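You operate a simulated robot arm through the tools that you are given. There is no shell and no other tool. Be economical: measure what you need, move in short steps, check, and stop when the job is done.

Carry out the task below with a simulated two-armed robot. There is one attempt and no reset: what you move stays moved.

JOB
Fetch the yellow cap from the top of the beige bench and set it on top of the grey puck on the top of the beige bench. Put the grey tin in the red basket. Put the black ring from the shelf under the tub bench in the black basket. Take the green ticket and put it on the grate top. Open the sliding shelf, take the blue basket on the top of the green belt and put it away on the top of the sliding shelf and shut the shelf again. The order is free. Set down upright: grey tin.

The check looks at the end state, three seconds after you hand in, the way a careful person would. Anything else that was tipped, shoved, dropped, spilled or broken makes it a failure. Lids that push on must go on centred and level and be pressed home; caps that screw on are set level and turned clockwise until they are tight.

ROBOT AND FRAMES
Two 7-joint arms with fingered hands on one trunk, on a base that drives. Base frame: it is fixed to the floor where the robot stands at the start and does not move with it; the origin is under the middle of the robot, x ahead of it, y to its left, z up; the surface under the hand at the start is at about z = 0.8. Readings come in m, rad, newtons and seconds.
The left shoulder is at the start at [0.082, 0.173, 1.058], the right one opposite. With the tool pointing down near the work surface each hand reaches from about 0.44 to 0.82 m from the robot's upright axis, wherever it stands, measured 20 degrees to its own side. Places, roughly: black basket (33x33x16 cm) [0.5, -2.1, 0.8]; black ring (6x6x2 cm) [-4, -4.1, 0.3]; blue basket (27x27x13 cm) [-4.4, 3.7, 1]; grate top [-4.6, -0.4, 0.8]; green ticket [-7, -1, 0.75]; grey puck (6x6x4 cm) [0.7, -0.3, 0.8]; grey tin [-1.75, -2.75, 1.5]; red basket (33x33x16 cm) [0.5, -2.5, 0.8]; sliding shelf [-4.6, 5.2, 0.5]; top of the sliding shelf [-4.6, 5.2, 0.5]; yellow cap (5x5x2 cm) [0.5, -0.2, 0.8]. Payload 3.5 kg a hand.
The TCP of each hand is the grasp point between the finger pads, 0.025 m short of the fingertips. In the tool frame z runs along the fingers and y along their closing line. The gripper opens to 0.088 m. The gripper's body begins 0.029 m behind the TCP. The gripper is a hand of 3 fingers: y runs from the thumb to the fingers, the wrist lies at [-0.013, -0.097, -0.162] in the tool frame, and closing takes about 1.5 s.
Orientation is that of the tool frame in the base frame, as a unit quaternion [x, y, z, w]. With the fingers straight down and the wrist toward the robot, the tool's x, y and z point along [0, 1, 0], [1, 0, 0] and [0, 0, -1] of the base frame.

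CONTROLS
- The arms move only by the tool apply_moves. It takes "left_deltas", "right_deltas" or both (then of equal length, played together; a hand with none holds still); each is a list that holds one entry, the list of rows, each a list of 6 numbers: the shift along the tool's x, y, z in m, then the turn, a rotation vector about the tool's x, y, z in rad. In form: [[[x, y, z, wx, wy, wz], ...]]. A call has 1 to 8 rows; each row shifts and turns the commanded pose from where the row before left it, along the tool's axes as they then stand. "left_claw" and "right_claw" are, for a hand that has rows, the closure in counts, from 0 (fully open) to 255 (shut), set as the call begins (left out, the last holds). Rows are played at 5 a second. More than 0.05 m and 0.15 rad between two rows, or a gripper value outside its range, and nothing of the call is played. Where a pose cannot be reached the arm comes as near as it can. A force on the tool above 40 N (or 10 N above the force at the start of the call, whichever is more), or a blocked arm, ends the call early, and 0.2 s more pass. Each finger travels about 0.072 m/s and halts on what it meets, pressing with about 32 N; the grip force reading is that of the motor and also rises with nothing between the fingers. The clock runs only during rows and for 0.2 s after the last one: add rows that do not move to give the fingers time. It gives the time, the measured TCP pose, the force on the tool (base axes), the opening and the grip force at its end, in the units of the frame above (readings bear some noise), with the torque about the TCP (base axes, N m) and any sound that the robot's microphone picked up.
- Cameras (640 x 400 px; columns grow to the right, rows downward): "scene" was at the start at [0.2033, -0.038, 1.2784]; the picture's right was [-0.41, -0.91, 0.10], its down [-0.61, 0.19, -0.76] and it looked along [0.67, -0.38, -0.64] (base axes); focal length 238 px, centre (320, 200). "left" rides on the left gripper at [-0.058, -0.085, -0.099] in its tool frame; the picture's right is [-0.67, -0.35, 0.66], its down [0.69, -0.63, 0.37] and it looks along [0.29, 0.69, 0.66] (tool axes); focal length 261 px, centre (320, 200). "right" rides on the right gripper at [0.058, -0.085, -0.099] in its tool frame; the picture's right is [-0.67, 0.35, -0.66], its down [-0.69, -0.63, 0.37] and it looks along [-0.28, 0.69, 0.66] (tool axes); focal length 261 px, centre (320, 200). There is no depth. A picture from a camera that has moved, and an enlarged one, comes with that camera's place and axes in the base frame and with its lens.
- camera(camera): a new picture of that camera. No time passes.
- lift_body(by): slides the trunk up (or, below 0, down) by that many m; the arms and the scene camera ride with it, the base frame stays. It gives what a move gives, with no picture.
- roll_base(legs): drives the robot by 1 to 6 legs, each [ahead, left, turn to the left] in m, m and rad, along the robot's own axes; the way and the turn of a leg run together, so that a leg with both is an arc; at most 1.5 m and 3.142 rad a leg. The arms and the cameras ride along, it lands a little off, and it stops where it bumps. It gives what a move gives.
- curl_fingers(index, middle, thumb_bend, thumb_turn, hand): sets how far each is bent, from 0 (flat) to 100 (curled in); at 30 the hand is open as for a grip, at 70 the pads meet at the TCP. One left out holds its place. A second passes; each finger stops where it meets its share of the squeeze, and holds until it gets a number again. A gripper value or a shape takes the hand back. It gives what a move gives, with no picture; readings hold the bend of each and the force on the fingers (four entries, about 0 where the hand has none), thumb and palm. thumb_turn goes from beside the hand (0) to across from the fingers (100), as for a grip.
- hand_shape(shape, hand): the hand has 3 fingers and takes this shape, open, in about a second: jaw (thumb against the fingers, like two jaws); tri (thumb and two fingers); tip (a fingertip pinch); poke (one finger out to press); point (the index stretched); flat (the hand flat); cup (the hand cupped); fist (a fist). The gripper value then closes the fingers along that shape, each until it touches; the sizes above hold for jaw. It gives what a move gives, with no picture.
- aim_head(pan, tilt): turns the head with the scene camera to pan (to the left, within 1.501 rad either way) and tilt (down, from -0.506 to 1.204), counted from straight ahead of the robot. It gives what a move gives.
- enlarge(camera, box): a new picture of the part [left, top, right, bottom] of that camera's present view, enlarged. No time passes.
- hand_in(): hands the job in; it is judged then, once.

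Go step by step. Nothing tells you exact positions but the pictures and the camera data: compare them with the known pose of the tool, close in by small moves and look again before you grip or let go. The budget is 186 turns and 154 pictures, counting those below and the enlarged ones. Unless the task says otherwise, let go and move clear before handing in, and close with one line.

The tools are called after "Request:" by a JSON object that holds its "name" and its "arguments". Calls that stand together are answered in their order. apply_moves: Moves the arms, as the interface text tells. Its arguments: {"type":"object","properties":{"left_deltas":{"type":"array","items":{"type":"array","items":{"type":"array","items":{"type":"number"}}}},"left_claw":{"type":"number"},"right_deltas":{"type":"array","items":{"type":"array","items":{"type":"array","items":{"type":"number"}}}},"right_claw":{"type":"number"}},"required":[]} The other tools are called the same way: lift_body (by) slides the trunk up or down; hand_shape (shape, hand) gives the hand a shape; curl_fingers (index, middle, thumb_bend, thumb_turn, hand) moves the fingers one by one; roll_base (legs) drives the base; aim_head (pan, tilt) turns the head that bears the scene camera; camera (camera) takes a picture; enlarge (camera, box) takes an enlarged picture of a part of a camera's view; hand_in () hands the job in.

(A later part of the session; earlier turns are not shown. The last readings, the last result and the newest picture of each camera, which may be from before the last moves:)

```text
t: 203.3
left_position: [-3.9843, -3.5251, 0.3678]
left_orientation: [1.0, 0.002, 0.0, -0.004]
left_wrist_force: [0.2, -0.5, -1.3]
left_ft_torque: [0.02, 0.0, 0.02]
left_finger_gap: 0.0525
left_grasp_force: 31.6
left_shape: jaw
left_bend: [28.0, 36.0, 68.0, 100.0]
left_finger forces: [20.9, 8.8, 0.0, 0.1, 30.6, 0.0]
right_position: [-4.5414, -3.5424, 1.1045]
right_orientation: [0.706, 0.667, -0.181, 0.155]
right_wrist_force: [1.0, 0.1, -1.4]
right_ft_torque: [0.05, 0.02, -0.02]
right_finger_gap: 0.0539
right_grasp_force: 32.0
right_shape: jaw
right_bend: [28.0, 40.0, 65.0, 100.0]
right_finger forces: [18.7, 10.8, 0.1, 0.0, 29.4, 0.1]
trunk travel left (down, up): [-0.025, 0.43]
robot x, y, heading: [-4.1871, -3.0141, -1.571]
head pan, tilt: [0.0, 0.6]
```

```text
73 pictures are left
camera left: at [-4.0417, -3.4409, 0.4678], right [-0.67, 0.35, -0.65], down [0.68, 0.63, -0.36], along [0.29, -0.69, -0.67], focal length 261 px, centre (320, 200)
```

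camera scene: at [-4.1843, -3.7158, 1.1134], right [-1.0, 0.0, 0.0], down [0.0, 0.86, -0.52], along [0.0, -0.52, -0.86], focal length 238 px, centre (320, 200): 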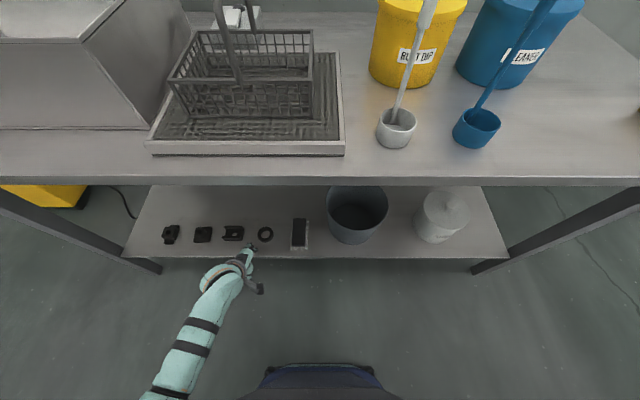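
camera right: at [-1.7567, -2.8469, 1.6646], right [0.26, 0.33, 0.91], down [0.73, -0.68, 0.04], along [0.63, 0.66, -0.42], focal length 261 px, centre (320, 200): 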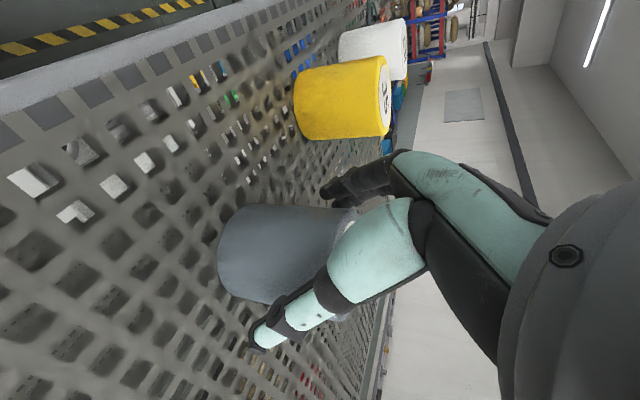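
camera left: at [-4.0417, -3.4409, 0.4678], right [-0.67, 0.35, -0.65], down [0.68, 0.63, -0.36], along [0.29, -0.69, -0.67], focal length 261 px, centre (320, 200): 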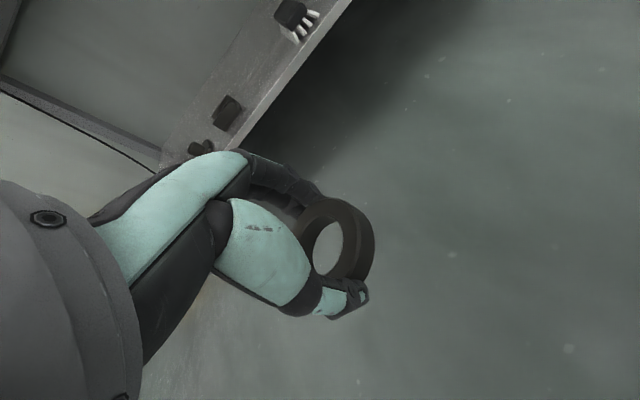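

Both items are in hand. I raise the trunk and the left hand, turn toward +x and go back through the passage.

Request:
{"name": "lift_body", "arguments": {"by": 0.4}}

Request:
{"name": "apply_moves", "arguments": {"left_deltas": [[[0, -0.005, -0.045, 0, 0, 0], [0, -0.005, -0.045, 0, 0, 0], [0, -0.005, -0.045, 0, 0, 0], [0, -0.005, -0.045, 0, 0, 0], [0, -0.005, -0.045, 0, 0, 0], [0, -0.005, -0.045, 0, 0, 0], [0, 0, 0, 0, 0, 0]]]}}

Request:
{"name": "roll_base", "arguments": {"legs": [[0, 0, 1.571], [0.7, -0.33, 0], [0.7, -0.4, 0]]}}

Request:
{"name": "aim_head", "arguments": {"pan": 0.0, "tilt": 0.4}}

Request:
{"name": "camera", "arguments": {"camera": "scene"}}

```text
t: 207.2
left_position: [-3.9832, -3.5259, 0.7663]
left_orientation: [1.0, 0.001, 0.001, -0.004]
left_wrist_force: [0.1, -0.9, -1.7]
left_ft_torque: [0.01, 0.04, -0.02]
left_finger_gap: 0.0524
left_grasp_force: 31.9
left_shape: jaw
left_bend: [73.0, 36.0, 68.0, 100.0]
left_finger forces: [20.9, 8.8, 0.0, 0.0, 30.1, 0.0]
right_position: [-4.5416, -3.5062, 1.545]
right_orientation: [0.7, 0.66, -0.204, 0.18]
right_wrist_force: [0.2, -0.2, -2.2]
right_ft_torque: [0.07, -0.01, -0.01]
right_finger_gap: 0.0537
right_grasp_force: 31.6
right_shape: jaw
right_bend: [28.0, 40.0, 65.0, 100.0]
right_finger forces: [18.7, 10.7, 0.0, 0.0, 29.5, 0.0]
trunk travel left (down, up): [-0.425, 0.03]
robot x, y, heading: [-4.1883, -3.018, -1.568]
head pan, tilt: [0.0, 0.6]
```

```text
t: 209.0
left_position: [-3.9345, -3.5033, 1.0387]
left_orientation: [0.999, 0.02, 0.051, 0.0]
left_wrist_force: [-0.5, 0.4, -1.2]
left_ft_torque: [0.04, 0.01, 0.04]
left_finger_gap: 0.0519
left_grasp_force: 32.3
left_shape: jaw
left_bend: [73.0, 37.0, 68.0, 100.0]
left_finger forces: [20.6, 8.8, 0.1, 0.0, 29.7, 0.0]
right_position: [-4.5422, -3.5093, 1.5439]
right_orientation: [0.701, 0.66, -0.204, 0.179]
right_wrist_force: [0.2, -0.3, -1.9]
right_ft_torque: [0.01, -0.01, -0.02]
right_finger_gap: 0.0538
right_grasp_force: 32.7
right_shape: jaw
right_bend: [28.0, 40.0, 65.0, 100.0]
right_finger forces: [18.7, 10.7, 0.1, 0.1, 29.4, 0.0]
trunk travel left (down, up): [-0.425, 0.03]
robot x, y, heading: [-4.1893, -3.0111, -1.566]
head pan, tilt: [0.0, 0.6]
stopped in row 7 (left hand): the arm was blocked; the commanded pose is now the measured one
```

```text
t: 221.0
left_position: [-2.2904, -3.4148, 1.0388]
left_orientation: [0.673, 0.738, 0.036, -0.037]
left_wrist_force: [-0.6, 0.0, -3.0]
left_ft_torque: [-0.05, 0.01, 0.02]
left_finger_gap: 0.0516
left_grasp_force: 32.0
left_shape: jaw
left_bend: [73.0, 37.0, 68.0, 100.0]
left_finger forces: [20.4, 8.2, 0.1, 0.0, 28.7, 0.1]
right_position: [-2.2535, -4.0186, 1.5448]
right_orientation: [0.003, 0.962, -0.01, 0.272]
right_wrist_force: [-0.5, 0.8, -1.5]
right_ft_torque: [0.0, 0.04, -0.03]
right_finger_gap: 0.0539
right_grasp_force: 31.9
right_shape: jaw
right_bend: [28.0, 40.0, 65.0, 100.0]
right_finger forces: [18.4, 10.7, 0.1, 0.0, 29.0, 0.1]
trunk travel left (down, up): [-0.425, 0.03]
robot x, y, heading: [-2.7645, -3.6936, 0.054]
head pan, tilt: [0.0, 0.6]
```

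```text
t: 221.7
left_position: [-2.2882, -3.4154, 1.037]
left_orientation: [0.672, 0.739, 0.036, -0.038]
left_wrist_force: [-0.6, -0.3, -2.4]
left_ft_torque: [-0.01, 0.02, -0.02]
left_finger_gap: 0.0515
left_grasp_force: 31.5
left_shape: jaw
left_bend: [73.0, 37.0, 68.0, 100.0]
left_finger forces: [20.4, 8.1, 0.1, 0.0, 28.7, 0.1]
right_position: [-2.2532, -4.019, 1.5436]
right_orientation: [0.003, 0.962, -0.01, 0.273]
right_wrist_force: [0.1, 0.9, -1.7]
right_ft_torque: [0.0, 0.06, -0.01]
right_finger_gap: 0.0537
right_grasp_force: 32.2
right_shape: jaw
right_bend: [28.0, 40.0, 65.0, 100.0]
right_finger forces: [18.4, 10.8, 0.0, 0.1, 28.9, 0.0]
trunk travel left (down, up): [-0.425, 0.03]
robot x, y, heading: [-2.7613, -3.6957, 0.053]
head pan, tilt: [0.0, 0.4]
```

```text
72 pictures are left
camera scene: at [-2.6752, -3.6865, 1.6007], right [0.05, -1.0, 0.0], down [-0.39, -0.02, -0.92], along [0.92, 0.05, -0.39], focal length 238 px, centre (320, 200)
```

scene: 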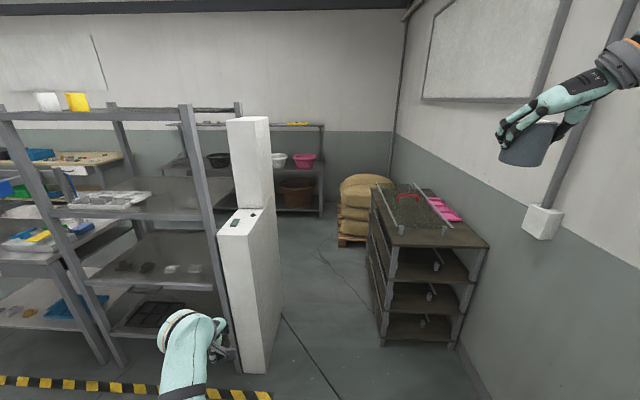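

The way is clear. I trim the heading, keep a bit to the right and drive through.

Request:
{"name": "roll_base", "arguments": {"legs": [[0, -0.06, -0.053], [0.7, 0, 0]]}}

Request:
{"name": "roll_base", "arguments": {"legs": [[1.1, 0, 0]]}}

Request:
{"name": "camera", "arguments": {"camera": "scene"}}

```text
t: 225.9
left_position: [-1.6059, -3.5057, 1.0393]
left_orientation: [0.694, 0.718, 0.036, -0.036]
left_wrist_force: [-0.2, 0.5, -1.7]
left_ft_torque: [-0.04, 0.03, -0.01]
left_finger_gap: 0.0514
left_grasp_force: 32.3
left_shape: jaw
left_bend: [73.0, 37.0, 68.0, 100.0]
left_finger forces: [20.4, 8.2, 0.0, 0.1, 28.8, 0.0]
right_position: [-1.6059, -4.1117, 1.5443]
right_orientation: [0.032, 0.961, -0.018, 0.272]
right_wrist_force: [1.0, -0.9, -1.2]
right_ft_torque: [0.0, 0.01, 0.02]
right_finger_gap: 0.0537
right_grasp_force: 32.3
right_shape: jaw
right_bend: [28.0, 40.0, 65.0, 100.0]
right_finger forces: [18.6, 10.8, 0.0, 0.1, 29.2, 0.0]
trunk travel left (down, up): [-0.425, 0.03]
robot x, y, heading: [-2.0928, -3.7573, -0.01]
head pan, tilt: [0.0, 0.4]
```

```text
t: 231.7
left_position: [-0.4893, -3.5063, 1.0386]
left_orientation: [0.692, 0.72, 0.037, -0.036]
left_wrist_force: [0.0, 0.1, -1.3]
left_ft_torque: [0.01, 0.04, -0.02]
left_finger_gap: 0.0514
left_grasp_force: 32.1
left_shape: jaw
left_bend: [73.0, 37.0, 68.0, 100.0]
left_finger forces: [20.3, 8.3, 0.0, 0.0, 28.7, 0.0]
right_position: [-0.4843, -4.1136, 1.5425]
right_orientation: [0.029, 0.961, -0.018, 0.273]
right_wrist_force: [-0.8, 0.2, -1.5]
right_ft_torque: [0.0, 0.0, 0.03]
right_finger_gap: 0.0537
right_grasp_force: 31.7
right_shape: jaw
right_bend: [28.0, 40.0, 65.0, 100.0]
right_finger forces: [18.5, 10.8, 0.0, 0.0, 29.2, 0.1]
trunk travel left (down, up): [-0.425, 0.03]
robot x, y, heading: [-0.9735, -3.7578, -0.0]
head pan, tilt: [0.0, 0.4]
```

```text
71 pictures are left
camera scene: at [-0.8887, -3.7576, 1.6008], right [0.0, -1.0, 0.0], down [-0.39, 0.0, -0.92], along [0.92, 0.0, -0.39], focal length 238 px, centre (320, 200)
```

scene: 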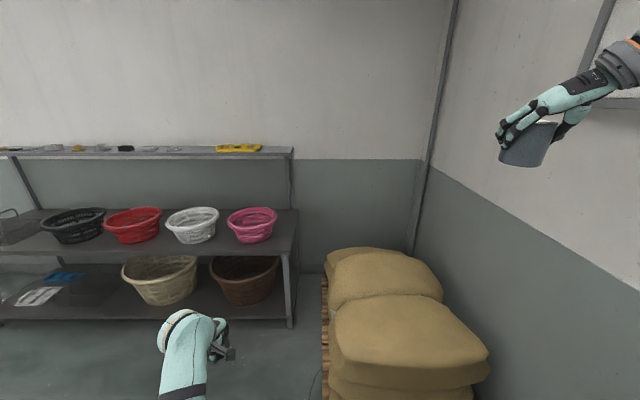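

The baskets stand on the shelf ahead-left: black, red, white, pink. I drive over to face the black and red ones.

Request:
{"name": "roll_base", "arguments": {"legs": [[0.4, 0.55, 0], [0.15, 0.8, 0]]}}

Request:
{"name": "aim_head", "arguments": {"pan": 0.0, "tilt": 0.55}}

Request:
{"name": "camera", "arguments": {"camera": "scene"}}

```text
t: 239.5
left_position: [0.0433, -2.109, 1.038]
left_orientation: [0.685, 0.726, 0.035, -0.037]
left_wrist_force: [-0.7, 0.3, -2.5]
left_ft_torque: [0.0, 0.03, -0.04]
left_finger_gap: 0.0515
left_grasp_force: 32.1
left_shape: jaw
left_bend: [73.0, 37.0, 68.0, 100.0]
left_finger forces: [20.4, 8.2, 0.1, 0.0, 28.7, 0.0]
right_position: [0.0602, -2.7171, 1.5425]
right_orientation: [0.02, 0.962, -0.014, 0.272]
right_wrist_force: [-0.3, -0.5, -2.3]
right_ft_torque: [0.02, 0.01, 0.0]
right_finger_gap: 0.0538
right_grasp_force: 31.9
right_shape: jaw
right_bend: [28.0, 40.0, 65.0, 100.0]
right_finger forces: [18.5, 10.7, 0.0, 0.1, 29.2, 0.0]
trunk travel left (down, up): [-0.425, 0.03]
robot x, y, heading: [-0.4388, -2.3669, 0.016]
head pan, tilt: [0.0, 0.4]
```

```text
t: 240.2
left_position: [0.0438, -2.1071, 1.0377]
left_orientation: [0.685, 0.727, 0.037, -0.038]
left_wrist_force: [0.8, -0.5, -0.6]
left_ft_torque: [-0.03, 0.0, -0.02]
left_finger_gap: 0.0513
left_grasp_force: 32.4
left_shape: jaw
left_bend: [73.0, 37.0, 68.0, 100.0]
left_finger forces: [20.4, 8.3, 0.1, 0.0, 28.7, 0.1]
right_position: [0.0607, -2.7153, 1.5434]
right_orientation: [0.019, 0.962, -0.015, 0.272]
right_wrist_force: [-0.3, -0.4, -1.9]
right_ft_torque: [0.02, 0.03, -0.03]
right_finger_gap: 0.0539
right_grasp_force: 32.1
right_shape: jaw
right_bend: [28.0, 40.0, 65.0, 100.0]
right_finger forces: [18.5, 10.7, 0.0, 0.0, 29.2, 0.0]
trunk travel left (down, up): [-0.425, 0.03]
robot x, y, heading: [-0.4361, -2.3714, 0.019]
head pan, tilt: [0.0, 0.55]
```

```text
70 pictures are left
camera scene: at [-0.3544, -2.3685, 1.5871], right [0.02, -1.0, 0.0], down [-0.53, -0.01, -0.85], along [0.85, 0.02, -0.53], focal length 238 px, centre (320, 200)
```

scene: 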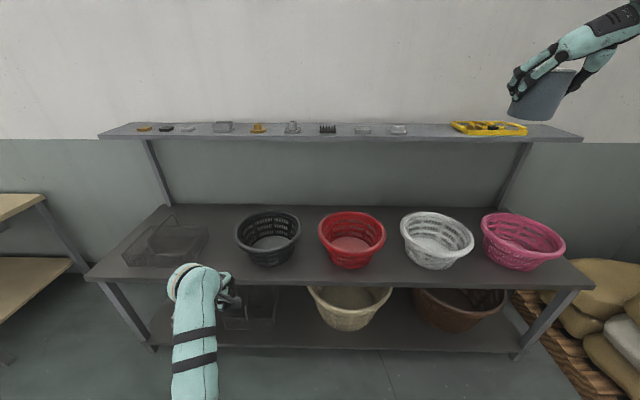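

Black basket centre is about [0.46, -2.12], red about [0.46, -2.49], rims near z 0.96. I lower the trunk to working height and bring the left hand with the ring up and toward the black basket.

Request:
{"name": "lift_body", "arguments": {"by": -0.27}}

Request:
{"name": "apply_moves", "arguments": {"left_deltas": [[[0, 0, -0.04, 0, -0.104, 0], [0, 0, -0.045, 0, 0, 0], [0, 0, -0.045, 0, 0, 0], [0, 0, -0.045, 0, 0, 0], [0, 0, -0.045, 0, 0, 0], [0, 0, -0.045, 0, 0, 0], [0, 0, -0.03, 0, 0, 0], [0, 0, 0, 0, 0, 0]]]}}

Request:
{"name": "camera", "arguments": {"camera": "scene"}}

```text
t: 242.9
left_position: [0.0453, -2.0551, 0.778]
left_orientation: [0.668, 0.734, 0.088, -0.079]
left_wrist_force: [0.6, 0.2, -2.6]
left_ft_torque: [-0.02, 0.0, -0.02]
left_finger_gap: 0.0512
left_grasp_force: 31.4
left_shape: jaw
left_bend: [73.0, 37.0, 68.0, 100.0]
left_finger forces: [20.4, 8.3, 0.1, 0.0, 28.6, 0.0]
right_position: [0.0609, -2.7159, 1.2706]
right_orientation: [0.02, 0.962, -0.015, 0.271]
right_wrist_force: [-0.1, 0.2, -1.2]
right_ft_torque: [-0.01, 0.01, 0.01]
right_finger_gap: 0.0539
right_grasp_force: 32.0
right_shape: jaw
right_bend: [28.0, 40.0, 65.0, 100.0]
right_finger forces: [18.4, 10.7, 0.1, 0.1, 29.0, 0.0]
trunk travel left (down, up): [-0.154, 0.3]
robot x, y, heading: [-0.4369, -2.3734, 0.02]
head pan, tilt: [0.0, 0.55]
stopped: the arm was blocked; the commanded pose is now the measured one
```

```text
t: 244.9
left_position: [0.032, -2.0543, 1.0745]
left_orientation: [0.625, 0.777, 0.062, -0.044]
left_wrist_force: [-1.1, -0.2, -1.7]
left_ft_torque: [-0.02, 0.02, -0.01]
left_finger_gap: 0.0512
left_grasp_force: 31.6
left_shape: jaw
left_bend: [73.0, 37.0, 69.0, 100.0]
left_finger forces: [20.4, 8.3, 0.0, 0.0, 28.7, 0.0]
right_position: [0.0604, -2.7151, 1.2711]
right_orientation: [0.02, 0.963, -0.015, 0.27]
right_wrist_force: [-0.1, 0.7, -1.8]
right_ft_torque: [-0.01, 0.03, -0.02]
right_finger_gap: 0.0539
right_grasp_force: 31.7
right_shape: jaw
right_bend: [28.0, 40.0, 65.0, 100.0]
right_finger forces: [18.5, 10.7, 0.0, 0.0, 29.1, 0.0]
trunk travel left (down, up): [-0.154, 0.3]
robot x, y, heading: [-0.4349, -2.369, 0.023]
head pan, tilt: [0.0, 0.55]
stopped in row 8 (left hand): the arm was blocked; the commanded pose is now the measured one
```

```text
69 pictures are left
camera scene: at [-0.2329, -2.3655, 1.2755], right [0.02, -1.0, 0.0], down [-0.71, -0.01, -0.71], along [0.71, 0.01, -0.71], focal length 238 px, centre (320, 200)
```

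scene: 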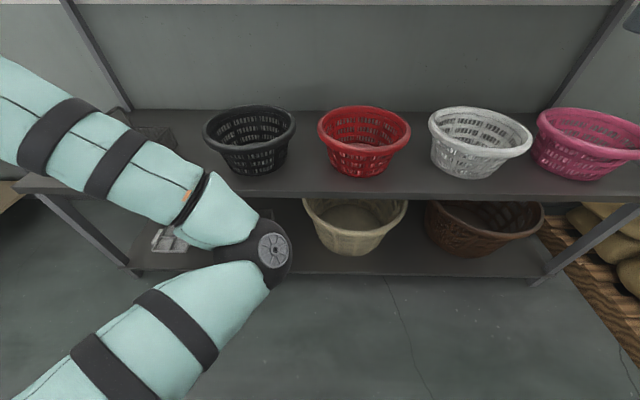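

The left arm has an elbow-in posture and got blocked near the body. I stretch the hand forward in the open to unfold it and straighten the tilt.

Request:
{"name": "apply_moves", "arguments": {"left_deltas": [[[-0.0095, 0.044, 0, 0, -0.04, 0], [-0.0095, 0.044, 0, 0, -0.04, 0], [-0.0095, 0.044, 0, 0, -0.04, 0], [-0.0095, 0.044, 0, 0, -0.036, 0], [-0.0095, 0.044, 0, 0, 0, 0], [0, 0, 0, 0, 0, 0]]]}}

Request:
{"name": "camera", "arguments": {"camera": "scene"}}

Request:
{"name": "camera", "arguments": {"camera": "left"}}

```text
t: 246.3
left_position: [0.2567, -2.0584, 1.0868]
left_orientation: [0.631, 0.776, 0.013, 0.019]
left_wrist_force: [-0.5, -0.8, -2.3]
left_ft_torque: [0.02, -0.01, 0.01]
left_finger_gap: 0.0509
left_grasp_force: 32.3
left_shape: jaw
left_bend: [73.0, 37.0, 69.0, 100.0]
left_finger forces: [20.3, 8.3, 0.1, 0.0, 28.8, 0.0]
right_position: [0.0616, -2.7157, 1.272]
right_orientation: [0.02, 0.962, -0.014, 0.271]
right_wrist_force: [-0.1, -1.4, -1.8]
right_ft_torque: [-0.05, 0.05, -0.02]
right_finger_gap: 0.0537
right_grasp_force: 32.0
right_shape: jaw
right_bend: [28.0, 40.0, 65.0, 100.0]
right_finger forces: [18.5, 10.7, 0.1, 0.0, 29.0, 0.0]
trunk travel left (down, up): [-0.154, 0.3]
robot x, y, heading: [-0.4391, -2.3717, 0.022]
head pan, tilt: [0.0, 0.55]
```

```text
68 pictures are left
camera scene: at [-0.2333, -2.3662, 1.2756], right [0.02, -1.0, 0.0], down [-0.71, -0.01, -0.71], along [0.71, 0.01, -0.71], focal length 238 px, centre (320, 200)
```

scene: 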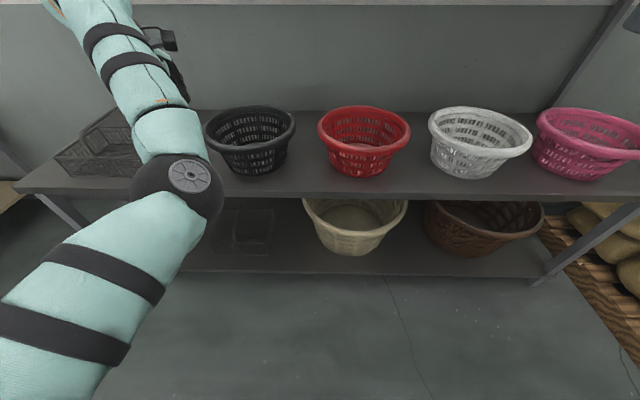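

```text
67 pictures are left
camera left: at [0.1809, -2.1307, 1.1832], right [-0.18, -0.73, -0.66], down [-0.74, 0.54, -0.4], along [0.65, 0.42, -0.63], focal length 261 px, centre (320, 200)
```

left: 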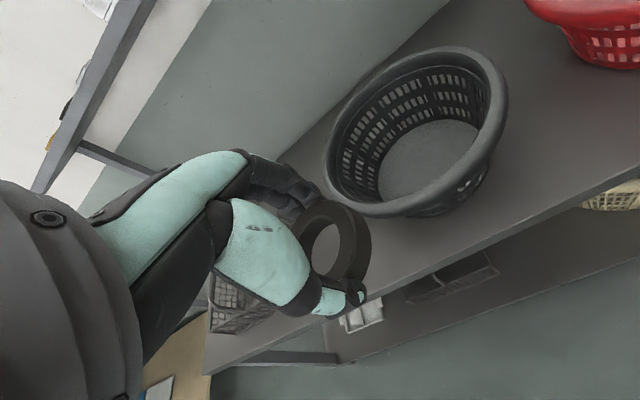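

The ring is still held well. The black basket's rim centre comes out at about [0.454, -2.133] with the rim at z ≈ 0.92. I drive forward 0.2 m and move the ring over it.

Request:
{"name": "roll_base", "arguments": {"legs": [[0.2, 0, -0.022]]}}

Request:
{"name": "apply_moves", "arguments": {"left_deltas": [[[-0.035, -0.007, 0, 0, 0, 0], [-0.034, -0.007, 0, 0, 0, 0], [0, 0, 0.03, 0, 0, 0], [0, 0, 0, 0, 0, 0]]]}}

Request:
{"name": "camera", "arguments": {"camera": "left"}}

Request:
{"name": "camera", "arguments": {"camera": "scene"}}

```text
t: 247.9
left_position: [0.4591, -2.069, 1.087]
left_orientation: [0.638, 0.77, 0.014, 0.018]
left_wrist_force: [0.4, -0.4, -1.6]
left_ft_torque: [0.01, 0.01, 0.0]
left_finger_gap: 0.0508
left_grasp_force: 32.0
left_shape: jaw
left_bend: [73.0, 37.0, 69.0, 100.0]
left_finger forces: [20.2, 8.4, 0.1, 0.1, 28.7, 0.0]
right_position: [0.2513, -2.7228, 1.2718]
right_orientation: [0.03, 0.962, -0.017, 0.27]
right_wrist_force: [-0.3, 0.3, -3.1]
right_ft_torque: [0.02, 0.02, 0.01]
right_finger_gap: 0.0536
right_grasp_force: 32.3
right_shape: jaw
right_bend: [28.0, 40.0, 65.0, 100.0]
right_finger forces: [18.5, 10.7, 0.0, 0.0, 29.1, 0.0]
trunk travel left (down, up): [-0.154, 0.3]
robot x, y, heading: [-0.2384, -2.3684, -0.001]
head pan, tilt: [0.0, 0.55]
```

```text
t: 248.9
left_position: [0.4612, -2.1394, 1.0577]
left_orientation: [0.639, 0.769, 0.013, 0.018]
left_wrist_force: [-0.3, 0.0, -2.4]
left_ft_torque: [0.04, 0.01, -0.02]
left_finger_gap: 0.0508
left_grasp_force: 31.9
left_shape: jaw
left_bend: [73.0, 37.0, 69.0, 100.0]
left_finger forces: [20.1, 8.4, 0.0, 0.0, 28.6, 0.0]
right_position: [0.2512, -2.7239, 1.2713]
right_orientation: [0.029, 0.962, -0.018, 0.271]
right_wrist_force: [-0.4, 0.1, -1.6]
right_ft_torque: [-0.04, 0.0, 0.0]
right_finger_gap: 0.0535
right_grasp_force: 32.1
right_shape: jaw
right_bend: [28.0, 40.0, 65.0, 100.0]
right_finger forces: [18.5, 10.7, 0.0, 0.1, 29.1, 0.0]
trunk travel left (down, up): [-0.154, 0.3]
robot x, y, heading: [-0.2428, -2.3631, -0.005]
head pan, tilt: [0.0, 0.55]
```

```text
66 pictures are left
camera left: at [0.3844, -2.2104, 1.1548], right [-0.19, -0.72, -0.66], down [-0.73, 0.56, -0.4], along [0.66, 0.41, -0.63], focal length 261 px, centre (320, 200)
```

left: 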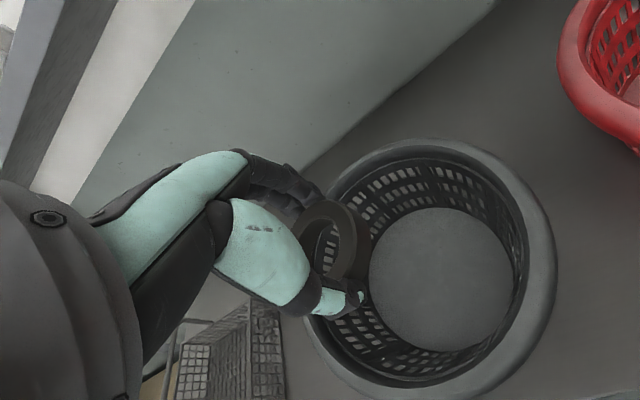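

```text
65 pictures are left
camera scene: at [-0.0357, -2.3683, 1.2757], right [0.0, -1.0, 0.0], down [-0.71, 0.0, -0.71], along [0.71, 0.0, -0.71], focal length 238 px, centre (320, 200)
```

scene: 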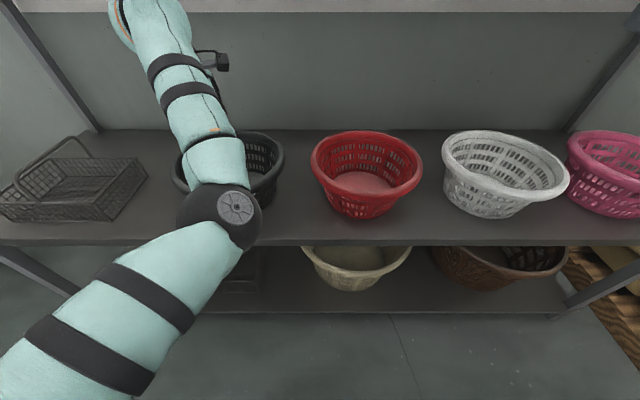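

The ring hand is over the basket, but the elbow is low. I raise the trunk 0.15 m for clearance, then lower the hand into the basket.

Request:
{"name": "lift_body", "arguments": {"by": 0.15}}

Request:
{"name": "apply_moves", "arguments": {"left_deltas": [[[-0.004, 0.018, 0.03, 0, 0, 0], [0, 0, 0.045, 0, 0, 0], [0, 0, 0.045, 0, 0, 0], [0, 0, 0.045, 0, 0, 0], [0, 0, 0.045, 0, 0, 0], [0, 0, 0.045, 0, 0, 0], [0, 0, 0, 0, 0, 0]]]}}

Request:
{"name": "camera", "arguments": {"camera": "left"}}

Request:
{"name": "camera", "arguments": {"camera": "scene"}}

```text
t: 250.7
left_position: [0.4606, -2.1402, 1.2054]
left_orientation: [0.639, 0.769, 0.012, 0.018]
left_wrist_force: [0.3, -0.3, -1.9]
left_ft_torque: [0.03, 0.02, 0.01]
left_finger_gap: 0.051
left_grasp_force: 32.1
left_shape: jaw
left_bend: [73.0, 37.0, 69.0, 100.0]
left_finger forces: [20.1, 8.2, 0.0, 0.1, 28.5, 0.0]
right_position: [0.2524, -2.723, 1.4215]
right_orientation: [0.029, 0.962, -0.017, 0.271]
right_wrist_force: [-0.3, 0.3, -2.8]
right_ft_torque: [-0.02, -0.01, 0.0]
right_finger_gap: 0.0537
right_grasp_force: 31.9
right_shape: jaw
right_bend: [28.0, 40.0, 65.0, 100.0]
right_finger forces: [18.6, 10.7, 0.0, 0.1, 29.1, 0.0]
trunk travel left (down, up): [-0.304, 0.15]
robot x, y, heading: [-0.2401, -2.3686, -0.002]
head pan, tilt: [0.0, 0.55]
```

```text
t: 252.3
left_position: [0.4877, -2.1409, 0.9519]
left_orientation: [0.638, 0.769, 0.014, 0.018]
left_wrist_force: [0.3, 0.2, -2.5]
left_ft_torque: [0.0, 0.04, 0.02]
left_finger_gap: 0.0507
left_grasp_force: 32.6
left_shape: jaw
left_bend: [73.0, 37.0, 69.0, 100.0]
left_finger forces: [20.1, 8.2, 0.1, 0.0, 28.3, 0.1]
right_position: [0.2521, -2.7235, 1.4228]
right_orientation: [0.03, 0.962, -0.017, 0.272]
right_wrist_force: [-0.5, -0.2, -2.2]
right_ft_torque: [0.01, 0.03, -0.02]
right_finger_gap: 0.0539
right_grasp_force: 32.2
right_shape: jaw
right_bend: [28.0, 40.0, 65.0, 100.0]
right_finger forces: [18.6, 10.6, 0.1, 0.0, 29.1, 0.0]
trunk travel left (down, up): [-0.304, 0.15]
robot x, y, heading: [-0.2426, -2.3695, 0.003]
head pan, tilt: [0.0, 0.55]
```

```text
64 pictures are left
camera left: at [0.4108, -2.212, 1.0483], right [-0.19, -0.72, -0.66], down [-0.73, 0.56, -0.4], along [0.66, 0.41, -0.63], focal length 261 px, centre (320, 200)
```

left: 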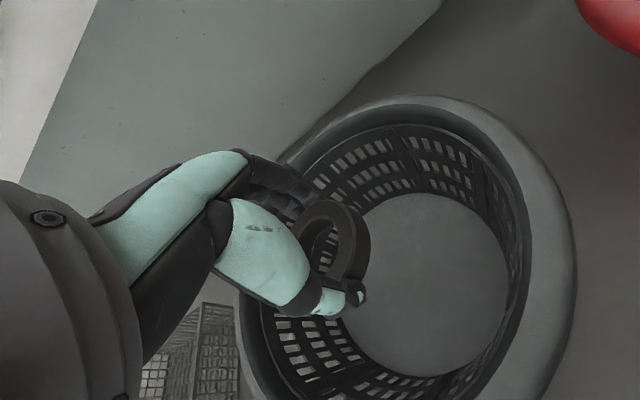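

```text
63 pictures are left
camera scene: at [-0.1258, -2.3679, 1.4577], right [0.0, -1.0, 0.0], down [-0.57, 0.0, -0.82], along [0.82, 0.0, -0.57], focal length 238 px, centre (320, 200)
```

scene: 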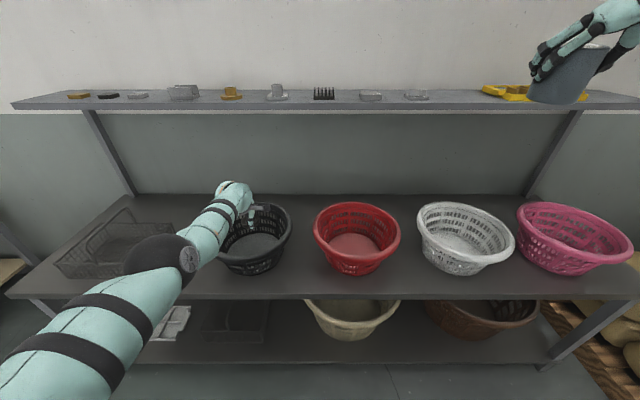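

Request:
{"name": "apply_moves", "arguments": {"left_deltas": [[[0.003, 0.003, 0.03, 0, 0, 0], [0, 0, 0.03, 0, 0, 0], [0, 0, 0.03, 0, 0, 0], [0, 0, 0.02, 0, 0, 0], [0, 0, 0, 0, 0, 0]]]}}

Request:
{"name": "camera", "arguments": {"camera": "left"}}

Request:
{"name": "enlarge", "arguments": {"camera": "scene", "box": [160, 160, 320, 290]}}

```text
t: 253.5
left_position: [0.4634, -2.1285, 0.8752]
left_orientation: [0.639, 0.769, 0.013, 0.017]
left_wrist_force: [-0.2, -0.2, -2.2]
left_ft_torque: [0.01, 0.02, 0.01]
left_finger_gap: 0.0504
left_grasp_force: 32.0
left_shape: jaw
left_bend: [73.0, 37.0, 69.0, 100.0]
left_finger forces: [20.1, 8.2, 0.1, 0.1, 28.2, 0.1]
left hand out of reach, approached as far as the arm can: row 1, 2, 3, 4
right_position: [0.2512, -2.7227, 1.4225]
right_orientation: [0.03, 0.962, -0.017, 0.271]
right_wrist_force: [0.0, 0.0, -1.7]
right_ft_torque: [0.0, 0.01, -0.01]
right_finger_gap: 0.0537
right_grasp_force: 31.9
right_shape: jaw
right_bend: [28.0, 40.0, 65.0, 100.0]
right_finger forces: [18.6, 10.7, 0.0, 0.0, 29.1, 0.0]
trunk travel left (down, up): [-0.304, 0.15]
robot x, y, heading: [-0.2451, -2.3709, -0.001]
head pan, tilt: [0.0, 0.55]
```

```text
62 pictures are left
camera left: at [0.3861, -2.1998, 0.9719], right [-0.19, -0.72, -0.66], down [-0.73, 0.56, -0.4], along [0.66, 0.41, -0.63], focal length 261 px, centre (320, 200)
```

left: 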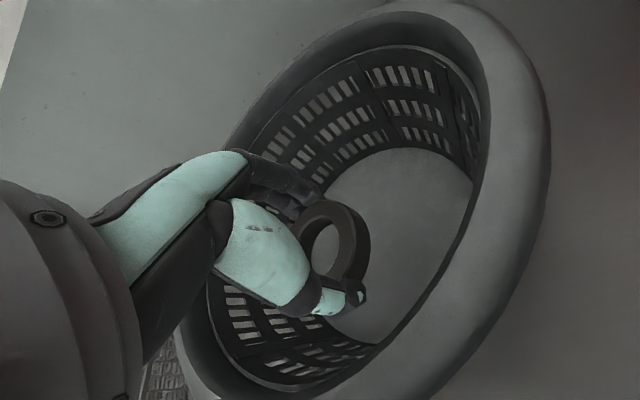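

```text
3.08 times, centred on (240, 225) of scene
camera zoom: at [-0.1255, -2.368, 1.4577], right [0.0, -1.0, 0.0], down [-0.57, 0.0, -0.82], along [0.82, 0.0, -0.57], focal length 732 px, centre (566, 123)
```

zoom: 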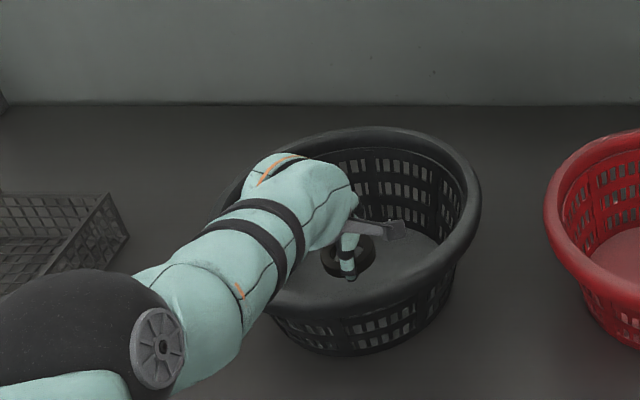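

Request:
{"name": "lift_body", "arguments": {"by": -0.05}}

Request:
{"name": "camera", "arguments": {"camera": "left"}}

```text
t: 254.4
left_position: [0.4605, -2.1297, 0.7971]
left_orientation: [0.639, 0.77, 0.0, 0.003]
left_wrist_force: [-1.2, -1.1, 9.0]
left_ft_torque: [0.1, 0.7, 0.1]
left_finger_gap: 0.0501
left_grasp_force: 31.7
left_shape: jaw
left_bend: [73.0, 37.0, 69.0, 100.0]
left_finger forces: [21.4, 8.5, 0.0, 0.0, 29.9, 0.1]
right_position: [0.2495, -2.724, 1.3727]
right_orientation: [0.03, 0.962, -0.017, 0.271]
right_wrist_force: [-0.2, -0.3, -1.7]
right_ft_torque: [-0.01, 0.0, -0.03]
right_finger_gap: 0.0536
right_grasp_force: 32.0
right_shape: jaw
right_bend: [28.0, 40.0, 65.0, 100.0]
right_finger forces: [18.6, 10.7, 0.1, 0.0, 29.1, 0.1]
trunk travel left (down, up): [-0.254, 0.2]
robot x, y, heading: [-0.2395, -2.3687, 0.0]
head pan, tilt: [0.0, 0.55]
```

```text
60 pictures are left
camera left: at [0.3875, -2.201, 0.8964], right [-0.22, -0.72, -0.65], down [-0.74, 0.56, -0.37], along [0.63, 0.41, -0.66], focal length 261 px, centre (320, 200)
```

left: 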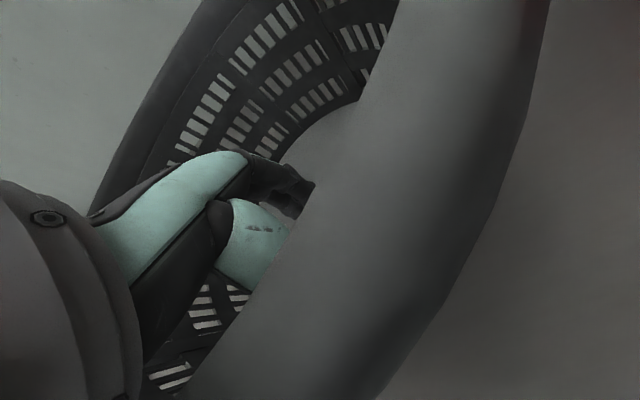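

The ring touches the basket floor. I open the hand and lift straight out.

Request:
{"name": "apply_moves", "arguments": {"left_deltas": [[[0, 0, -0.004, 0, 0, 0], [0, 0, 0, 0, 0, 0], [0, 0, 0, 0, 0, 0], [0, 0, 0, 0, 0, 0], [0, 0, 0, 0, 0, 0], [0, 0, 0, 0, 0, 0], [0, 0, 0, 0, 0, 0], [0, 0, 0, 0, 0, 0]]], "left_claw": 0}}

Request:
{"name": "lift_body", "arguments": {"by": 0.2}}

Request:
{"name": "apply_moves", "arguments": {"left_deltas": [[[0, 0, -0.045, 0, 0, 0], [0, 0, -0.045, 0, 0, 0], [0, 0, -0.045, 0, 0, 0], [0.02, -0.03, -0.02, 0, 0, 0], [0.02, -0.03, 0, 0, 0, 0], [0.02, -0.03, 0, 0, 0, 0], [0, 0, 0, 0, 0, 0]]]}}

Request:
{"name": "camera", "arguments": {"camera": "scene"}}

```text
t: 256.2
left_position: [0.4631, -2.1297, 0.7986]
left_orientation: [0.639, 0.769, -0.001, 0.001]
left_wrist_force: [-0.1, 0.7, -0.2]
left_ft_torque: [0.0, -0.01, -0.02]
left_finger_gap: 0.0876
left_grasp_force: 0.0
left_shape: jaw
left_bend: [30.0, 30.0, 30.0, 98.0]
left_finger forces: [0.0, 0.0, 0.0, 0.2, 0.1, 0.0]
right_position: [0.2517, -2.724, 1.3714]
right_orientation: [0.029, 0.962, -0.017, 0.271]
right_wrist_force: [0.6, 0.1, -2.5]
right_ft_torque: [0.0, 0.04, 0.03]
right_finger_gap: 0.0536
right_grasp_force: 32.4
right_shape: jaw
right_bend: [28.0, 40.0, 65.0, 100.0]
right_finger forces: [18.6, 10.6, 0.0, 0.1, 29.1, 0.0]
trunk travel left (down, up): [-0.254, 0.2]
robot x, y, heading: [-0.2405, -2.3708, -0.0]
head pan, tilt: [0.0, 0.55]
```

```text
t: 258.4
left_position: [0.4656, -2.1303, 1.0707]
left_orientation: [0.638, 0.769, 0.031, 0.039]
left_wrist_force: [-0.2, -0.3, -0.1]
left_ft_torque: [0.01, -0.04, 0.01]
left_finger_gap: 0.0878
left_grasp_force: 0.1
left_shape: jaw
left_bend: [30.0, 30.0, 30.0, 98.0]
left_finger forces: [0.0, 0.0, 0.0, 0.0, 0.0, 0.1]
right_position: [0.2512, -2.7224, 1.5714]
right_orientation: [0.03, 0.962, -0.018, 0.272]
right_wrist_force: [-0.7, 0.0, -1.8]
right_ft_torque: [0.0, 0.01, 0.01]
right_finger_gap: 0.0535
right_grasp_force: 32.3
right_shape: jaw
right_bend: [28.0, 40.0, 65.0, 100.0]
right_finger forces: [18.7, 10.5, 0.1, 0.0, 29.1, 0.0]
trunk travel left (down, up): [-0.454, 0.0]
robot x, y, heading: [-0.2409, -2.3702, -0.001]
head pan, tilt: [0.0, 0.55]
```

```text
t: 260.0
left_position: [0.487, -2.0808, 1.2056]
left_orientation: [0.638, 0.768, 0.031, 0.039]
left_wrist_force: [0.3, -0.2, 0.5]
left_ft_torque: [0.02, 0.01, 0.0]
left_finger_gap: 0.0876
left_grasp_force: 0.0
left_shape: jaw
left_bend: [30.0, 30.0, 30.0, 98.0]
left_finger forces: [0.0, 0.0, 0.1, 0.1, 0.0, 0.0]
left hand out of reach, approached as far as the arm can: row 1, 2, 3, 4, 5, 6
right_position: [0.2511, -2.7232, 1.5708]
right_orientation: [0.03, 0.962, -0.018, 0.273]
right_wrist_force: [-0.6, 0.0, -2.1]
right_ft_torque: [-0.02, 0.01, 0.0]
right_finger_gap: 0.0539
right_grasp_force: 32.4
right_shape: jaw
right_bend: [28.0, 40.0, 65.0, 100.0]
right_finger forces: [18.5, 10.6, 0.0, 0.1, 29.1, 0.1]
trunk travel left (down, up): [-0.454, 0.0]
robot x, y, heading: [-0.2405, -2.3678, 0.0]
head pan, tilt: [0.0, 0.55]
```

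```text
59 pictures are left
camera scene: at [-0.1587, -2.3684, 1.6156], right [0.0, -1.0, 0.0], down [-0.52, 0.0, -0.85], along [0.85, 0.0, -0.52], focal length 238 px, centre (320, 200)
```

scene: 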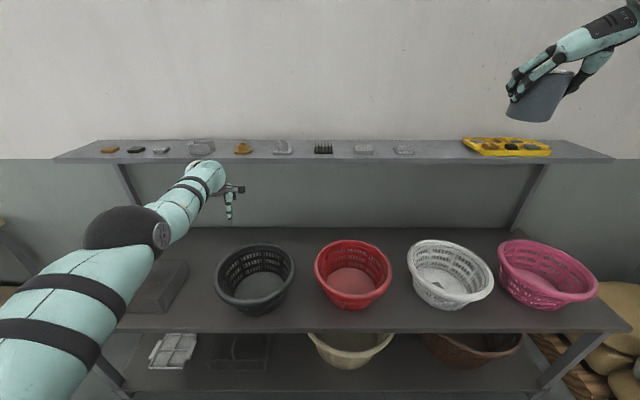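

The ring is left in the black basket. I back the base away, which takes the arm clear of the upper shelf, and check the basket.

Request:
{"name": "roll_base", "arguments": {"legs": [[-0.3, 0, 0]]}}

Request:
{"name": "enlarge", "arguments": {"camera": "scene", "box": [220, 130, 420, 255]}}

```text
t: 262.0
left_position: [0.1919, -2.077, 1.2025]
left_orientation: [0.635, 0.771, 0.029, 0.037]
left_wrist_force: [-1.2, -0.4, 0.1]
left_ft_torque: [-0.01, 0.01, -0.02]
left_finger_gap: 0.0877
left_grasp_force: 0.1
left_shape: jaw
left_bend: [30.0, 30.0, 30.0, 98.0]
left_finger forces: [0.0, 0.0, 0.1, 0.1, 0.0, 0.1]
right_position: [-0.0379, -2.7201, 1.5701]
right_orientation: [0.026, 0.962, -0.016, 0.27]
right_wrist_force: [0.2, 0.5, -2.5]
right_ft_torque: [-0.02, 0.02, 0.02]
right_finger_gap: 0.0537
right_grasp_force: 32.1
right_shape: jaw
right_bend: [28.0, 40.0, 65.0, 100.0]
right_finger forces: [18.6, 10.6, 0.1, 0.0, 29.1, 0.1]
trunk travel left (down, up): [-0.454, 0.0]
robot x, y, heading: [-0.5368, -2.371, 0.01]
head pan, tilt: [0.0, 0.55]
```

```text
3.20 times, centred on (320, 192) of scene
camera zoom: at [-0.4502, -2.3687, 1.6153], right [0.01, -1.0, 0.0], down [-0.53, 0.0, -0.85], along [0.85, 0.01, -0.53], focal length 761 px, centre (320, 224)
```

zoom: 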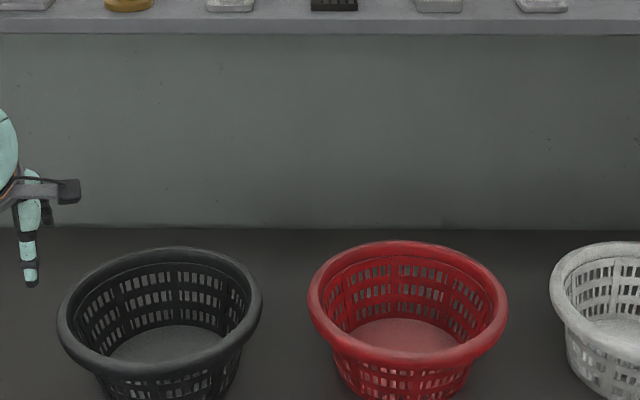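

The ring should be in the basket behind its near wall; I'll check later. Next is the tin: I draw the left arm back, lower the trunk and bring the right hand down with the same tilt, keeping the tin upright.

Request:
{"name": "apply_moves", "arguments": {"left_deltas": [[[0.008, -0.035, 0, 0, 0, 0], [0.008, -0.035, 0, 0, 0, 0], [0.008, -0.035, 0, 0, 0, 0], [0.008, -0.035, 0, 0, 0, 0], [0, 0, 0, 0, 0, 0]]], "right_deltas": [[[0.02, 0, 0.035, 0, 0, 0], [0.02, 0, 0.035, 0, 0, 0], [0.02, 0, 0.035, 0, 0, 0], [0.02, 0, 0.035, 0, 0, 0], [0.02, 0, 0.035, 0, 0, 0]]]}}

Request:
{"name": "lift_body", "arguments": {"by": -0.1}}

Request:
{"name": "camera", "arguments": {"camera": "scene"}}

```text
t: 263.2
left_position: [0.1882, -2.0697, 1.1927]
left_orientation: [0.635, 0.771, 0.029, 0.038]
left_wrist_force: [-0.4, 0.0, 1.1]
left_ft_torque: [0.0, 0.0, -0.01]
left_finger_gap: 0.0875
left_grasp_force: 0.1
left_shape: jaw
left_bend: [30.0, 30.0, 30.0, 98.0]
left_finger forces: [0.0, 0.0, 0.1, 0.0, 0.0, 0.0]
left hand out of reach, approached as far as the arm can: row 1, 2, 3, 4
right_position: [-0.0441, -2.7119, 1.3661]
right_orientation: [0.028, 0.961, -0.018, 0.273]
right_wrist_force: [-0.4, 0.8, -2.3]
right_ft_torque: [0.02, 0.01, 0.01]
right_finger_gap: 0.0535
right_grasp_force: 32.2
right_shape: jaw
right_bend: [28.0, 40.0, 65.0, 100.0]
right_finger forces: [18.6, 10.7, 0.1, 0.1, 29.2, 0.1]
right hand out of reach, approached as far as the arm can: row 1, 5
trunk travel left (down, up): [-0.454, 0.0]
robot x, y, heading: [-0.535, -2.3743, 0.008]
head pan, tilt: [0.0, 0.55]
```

```text
t: 264.5
left_position: [0.1907, -2.0648, 1.076]
left_orientation: [0.635, 0.772, 0.024, 0.03]
left_wrist_force: [-1.1, 0.7, 1.0]
left_ft_torque: [-0.03, 0.0, 0.05]
left_finger_gap: 0.0875
left_grasp_force: 0.1
left_shape: jaw
left_bend: [30.0, 30.0, 30.0, 98.0]
left_finger forces: [0.0, 0.1, 0.0, 0.0, 0.0, 0.1]
right_position: [-0.0456, -2.7124, 1.2701]
right_orientation: [0.026, 0.962, -0.016, 0.273]
right_wrist_force: [-0.3, -0.1, -1.9]
right_ft_torque: [-0.03, 0.04, -0.01]
right_finger_gap: 0.0538
right_grasp_force: 31.5
right_shape: jaw
right_bend: [28.0, 40.0, 65.0, 100.0]
right_finger forces: [18.6, 10.6, 0.0, 0.0, 29.1, 0.0]
trunk travel left (down, up): [-0.354, 0.1]
robot x, y, heading: [-0.5346, -2.3723, 0.011]
head pan, tilt: [0.0, 0.55]
```

```text
57 pictures are left
camera scene: at [-0.4392, -2.3687, 1.5122], right [0.01, -1.0, 0.0], down [-0.55, 0.0, -0.84], along [0.84, 0.01, -0.55], focal length 238 px, centre (320, 200)
```

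scene: 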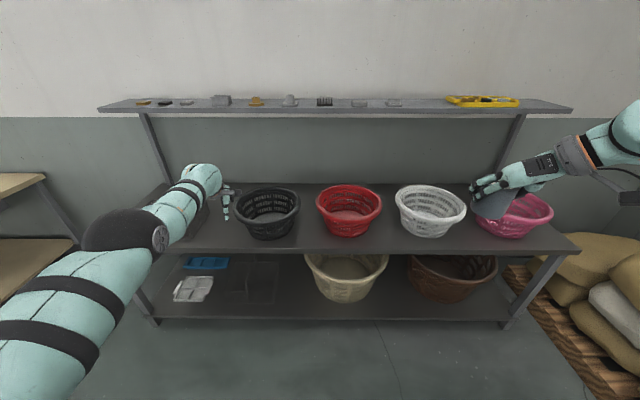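

I try to draw the left hand back along a lower line, and bring the tin hand down further.

Request:
{"name": "apply_moves", "arguments": {"left_deltas": [[[0.011, -0.039, 0.016, 0, 0, 0], [0.011, -0.039, 0.016, 0, 0, 0], [0.011, -0.039, 0.016, 0, 0, 0], [0.011, -0.039, 0.016, 0, 0, 0], [0.011, -0.039, 0.016, 0, 0, 0], [0.011, -0.039, 0.016, 0, 0, 0], [0, 0, 0, 0, 0, 0]]], "right_deltas": [[[0.02, 0, 0.035, 0, 0, 0], [0.02, 0, 0.035, 0, 0, 0], [0.02, 0, 0.035, 0, 0, 0], [0.02, 0, 0.035, 0, 0, 0], [0, 0, 0, 0, 0, 0], [0, 0, 0, 0, 0, 0], [0, 0, 0, 0, 0, 0]]]}}

Request:
{"name": "camera", "arguments": {"camera": "scene"}}

```text
t: 266.1
left_position: [0.143, -2.0175, 0.9143]
left_orientation: [0.635, 0.771, 0.023, 0.031]
left_wrist_force: [0.1, -0.1, 0.2]
left_ft_torque: [0.0, 0.0, -0.01]
left_finger_gap: 0.0875
left_grasp_force: 0.1
left_shape: jaw
left_bend: [30.0, 30.0, 30.0, 98.0]
left_finger forces: [0.0, 0.0, 0.0, 0.0, 0.0, 0.1]
left hand out of reach, approached as far as the arm can: row 1, 2, 3, 4, 5, 6
right_position: [-0.0754, -2.6926, 1.1372]
right_orientation: [0.027, 0.962, -0.019, 0.273]
right_wrist_force: [0.1, 0.2, -1.7]
right_ft_torque: [-0.02, 0.02, 0.0]
right_finger_gap: 0.0535
right_grasp_force: 31.5
right_shape: jaw
right_bend: [28.0, 40.0, 65.0, 100.0]
right_finger forces: [18.6, 10.6, 0.1, 0.0, 29.2, 0.0]
right hand out of reach, approached as far as the arm can: row 2, 3, 4
trunk travel left (down, up): [-0.354, 0.1]
robot x, y, heading: [-0.535, -2.3707, 0.011]
head pan, tilt: [0.0, 0.55]
```

```text
56 pictures are left
camera scene: at [-0.4392, -2.3688, 1.5124], right [0.01, -1.0, 0.0], down [-0.55, 0.0, -0.84], along [0.84, 0.01, -0.55], focal length 238 px, centre (320, 200)
```

scene: 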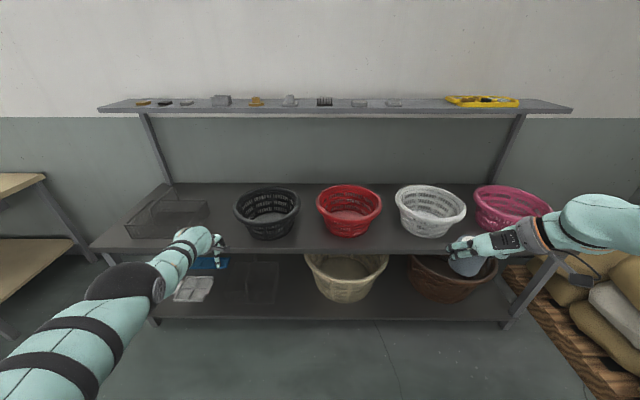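

Lowering at this tilt runs into limits, and the forearm would foul the baskets. Better to set the tin down on a clear spot of the beige bench, regrasp it from above, and then put it in the basket. First I free the left arm's posture by swinging it outward.

Request:
{"name": "roll_base", "arguments": {"legs": [[-0.25, 0, 0]]}}

Request:
{"name": "apply_moves", "arguments": {"left_deltas": [[[0.045, 0, -0.01, 0, 0, 0], [0.045, 0, -0.01, 0, 0, 0], [0.045, 0, -0.01, 0, 0, 0], [0.045, 0, -0.01, 0, 0, 0], [0.03, -0.03, -0.01, 0, 0, 0], [0.01, -0.045, -0.01, 0, 0, 0], [0.01, -0.045, -0.01, 0, 0, 0], [0.01, -0.045, -0.01, 0, 0, 0]]]}}

Request:
{"name": "lift_body", "arguments": {"by": -0.2}}

```text
t: 268.0
left_position: [-0.1096, -2.0243, 0.9138]
left_orientation: [0.639, 0.768, 0.023, 0.03]
left_wrist_force: [0.1, -0.1, -0.7]
left_ft_torque: [-0.01, -0.02, 0.0]
left_finger_gap: 0.0877
left_grasp_force: 0.1
left_shape: jaw
left_bend: [30.0, 30.0, 30.0, 98.0]
left_finger forces: [0.0, 0.1, 0.0, 0.0, 0.1, 0.0]
right_position: [-0.3337, -2.6975, 1.1355]
right_orientation: [0.03, 0.962, -0.02, 0.271]
right_wrist_force: [0.6, -0.2, -1.9]
right_ft_torque: [0.01, 0.02, 0.0]
right_finger_gap: 0.0537
right_grasp_force: 31.6
right_shape: jaw
right_bend: [28.0, 40.0, 65.0, 100.0]
right_finger forces: [18.6, 10.6, 0.0, 0.1, 29.1, 0.1]
trunk travel left (down, up): [-0.354, 0.1]
robot x, y, heading: [-0.7915, -2.368, -0.0]
head pan, tilt: [0.0, 0.55]
```

```text
t: 269.8
left_position: [-0.247, -1.7451, 0.9394]
left_orientation: [0.638, 0.769, 0.022, 0.031]
left_wrist_force: [0.5, -0.2, -0.4]
left_ft_torque: [-0.01, 0.0, 0.0]
left_finger_gap: 0.0878
left_grasp_force: 0.1
left_shape: jaw
left_bend: [30.0, 30.0, 30.0, 98.0]
left_finger forces: [0.0, 0.1, 0.1, 0.0, 0.0, 0.0]
left hand out of reach, approached as far as the arm can: row 3, 4, 5, 6, 7, 8
right_position: [-0.3349, -2.6966, 1.138]
right_orientation: [0.031, 0.961, -0.021, 0.273]
right_wrist_force: [-0.2, 0.1, -2.4]
right_ft_torque: [0.0, 0.04, 0.0]
right_finger_gap: 0.0537
right_grasp_force: 32.1
right_shape: jaw
right_bend: [28.0, 40.0, 65.0, 100.0]
right_finger forces: [18.5, 10.6, 0.1, 0.1, 29.0, 0.0]
trunk travel left (down, up): [-0.354, 0.1]
robot x, y, heading: [-0.7891, -2.3716, 0.002]
head pan, tilt: [0.0, 0.55]
```

```text
t: 271.9
left_position: [-0.2648, -1.7443, 0.6254]
left_orientation: [0.638, 0.767, -0.043, -0.046]
left_wrist_force: [-0.1, -0.1, 0.0]
left_ft_torque: [0.01, 0.02, 0.01]
left_finger_gap: 0.088
left_grasp_force: 0.1
left_shape: jaw
left_bend: [30.0, 30.0, 30.0, 98.0]
left_finger forces: [0.0, 0.0, 0.0, 0.0, 0.0, 0.1]
right_position: [-0.3351, -2.6968, 0.9371]
right_orientation: [0.03, 0.961, -0.021, 0.273]
right_wrist_force: [0.4, 0.1, -1.4]
right_ft_torque: [-0.04, 0.04, -0.02]
right_finger_gap: 0.0537
right_grasp_force: 31.5
right_shape: jaw
right_bend: [28.0, 40.0, 65.0, 100.0]
right_finger forces: [18.5, 10.6, 0.0, 0.0, 29.0, 0.1]
trunk travel left (down, up): [-0.154, 0.3]
robot x, y, heading: [-0.795, -2.3667, -0.002]
head pan, tilt: [0.0, 0.55]
```

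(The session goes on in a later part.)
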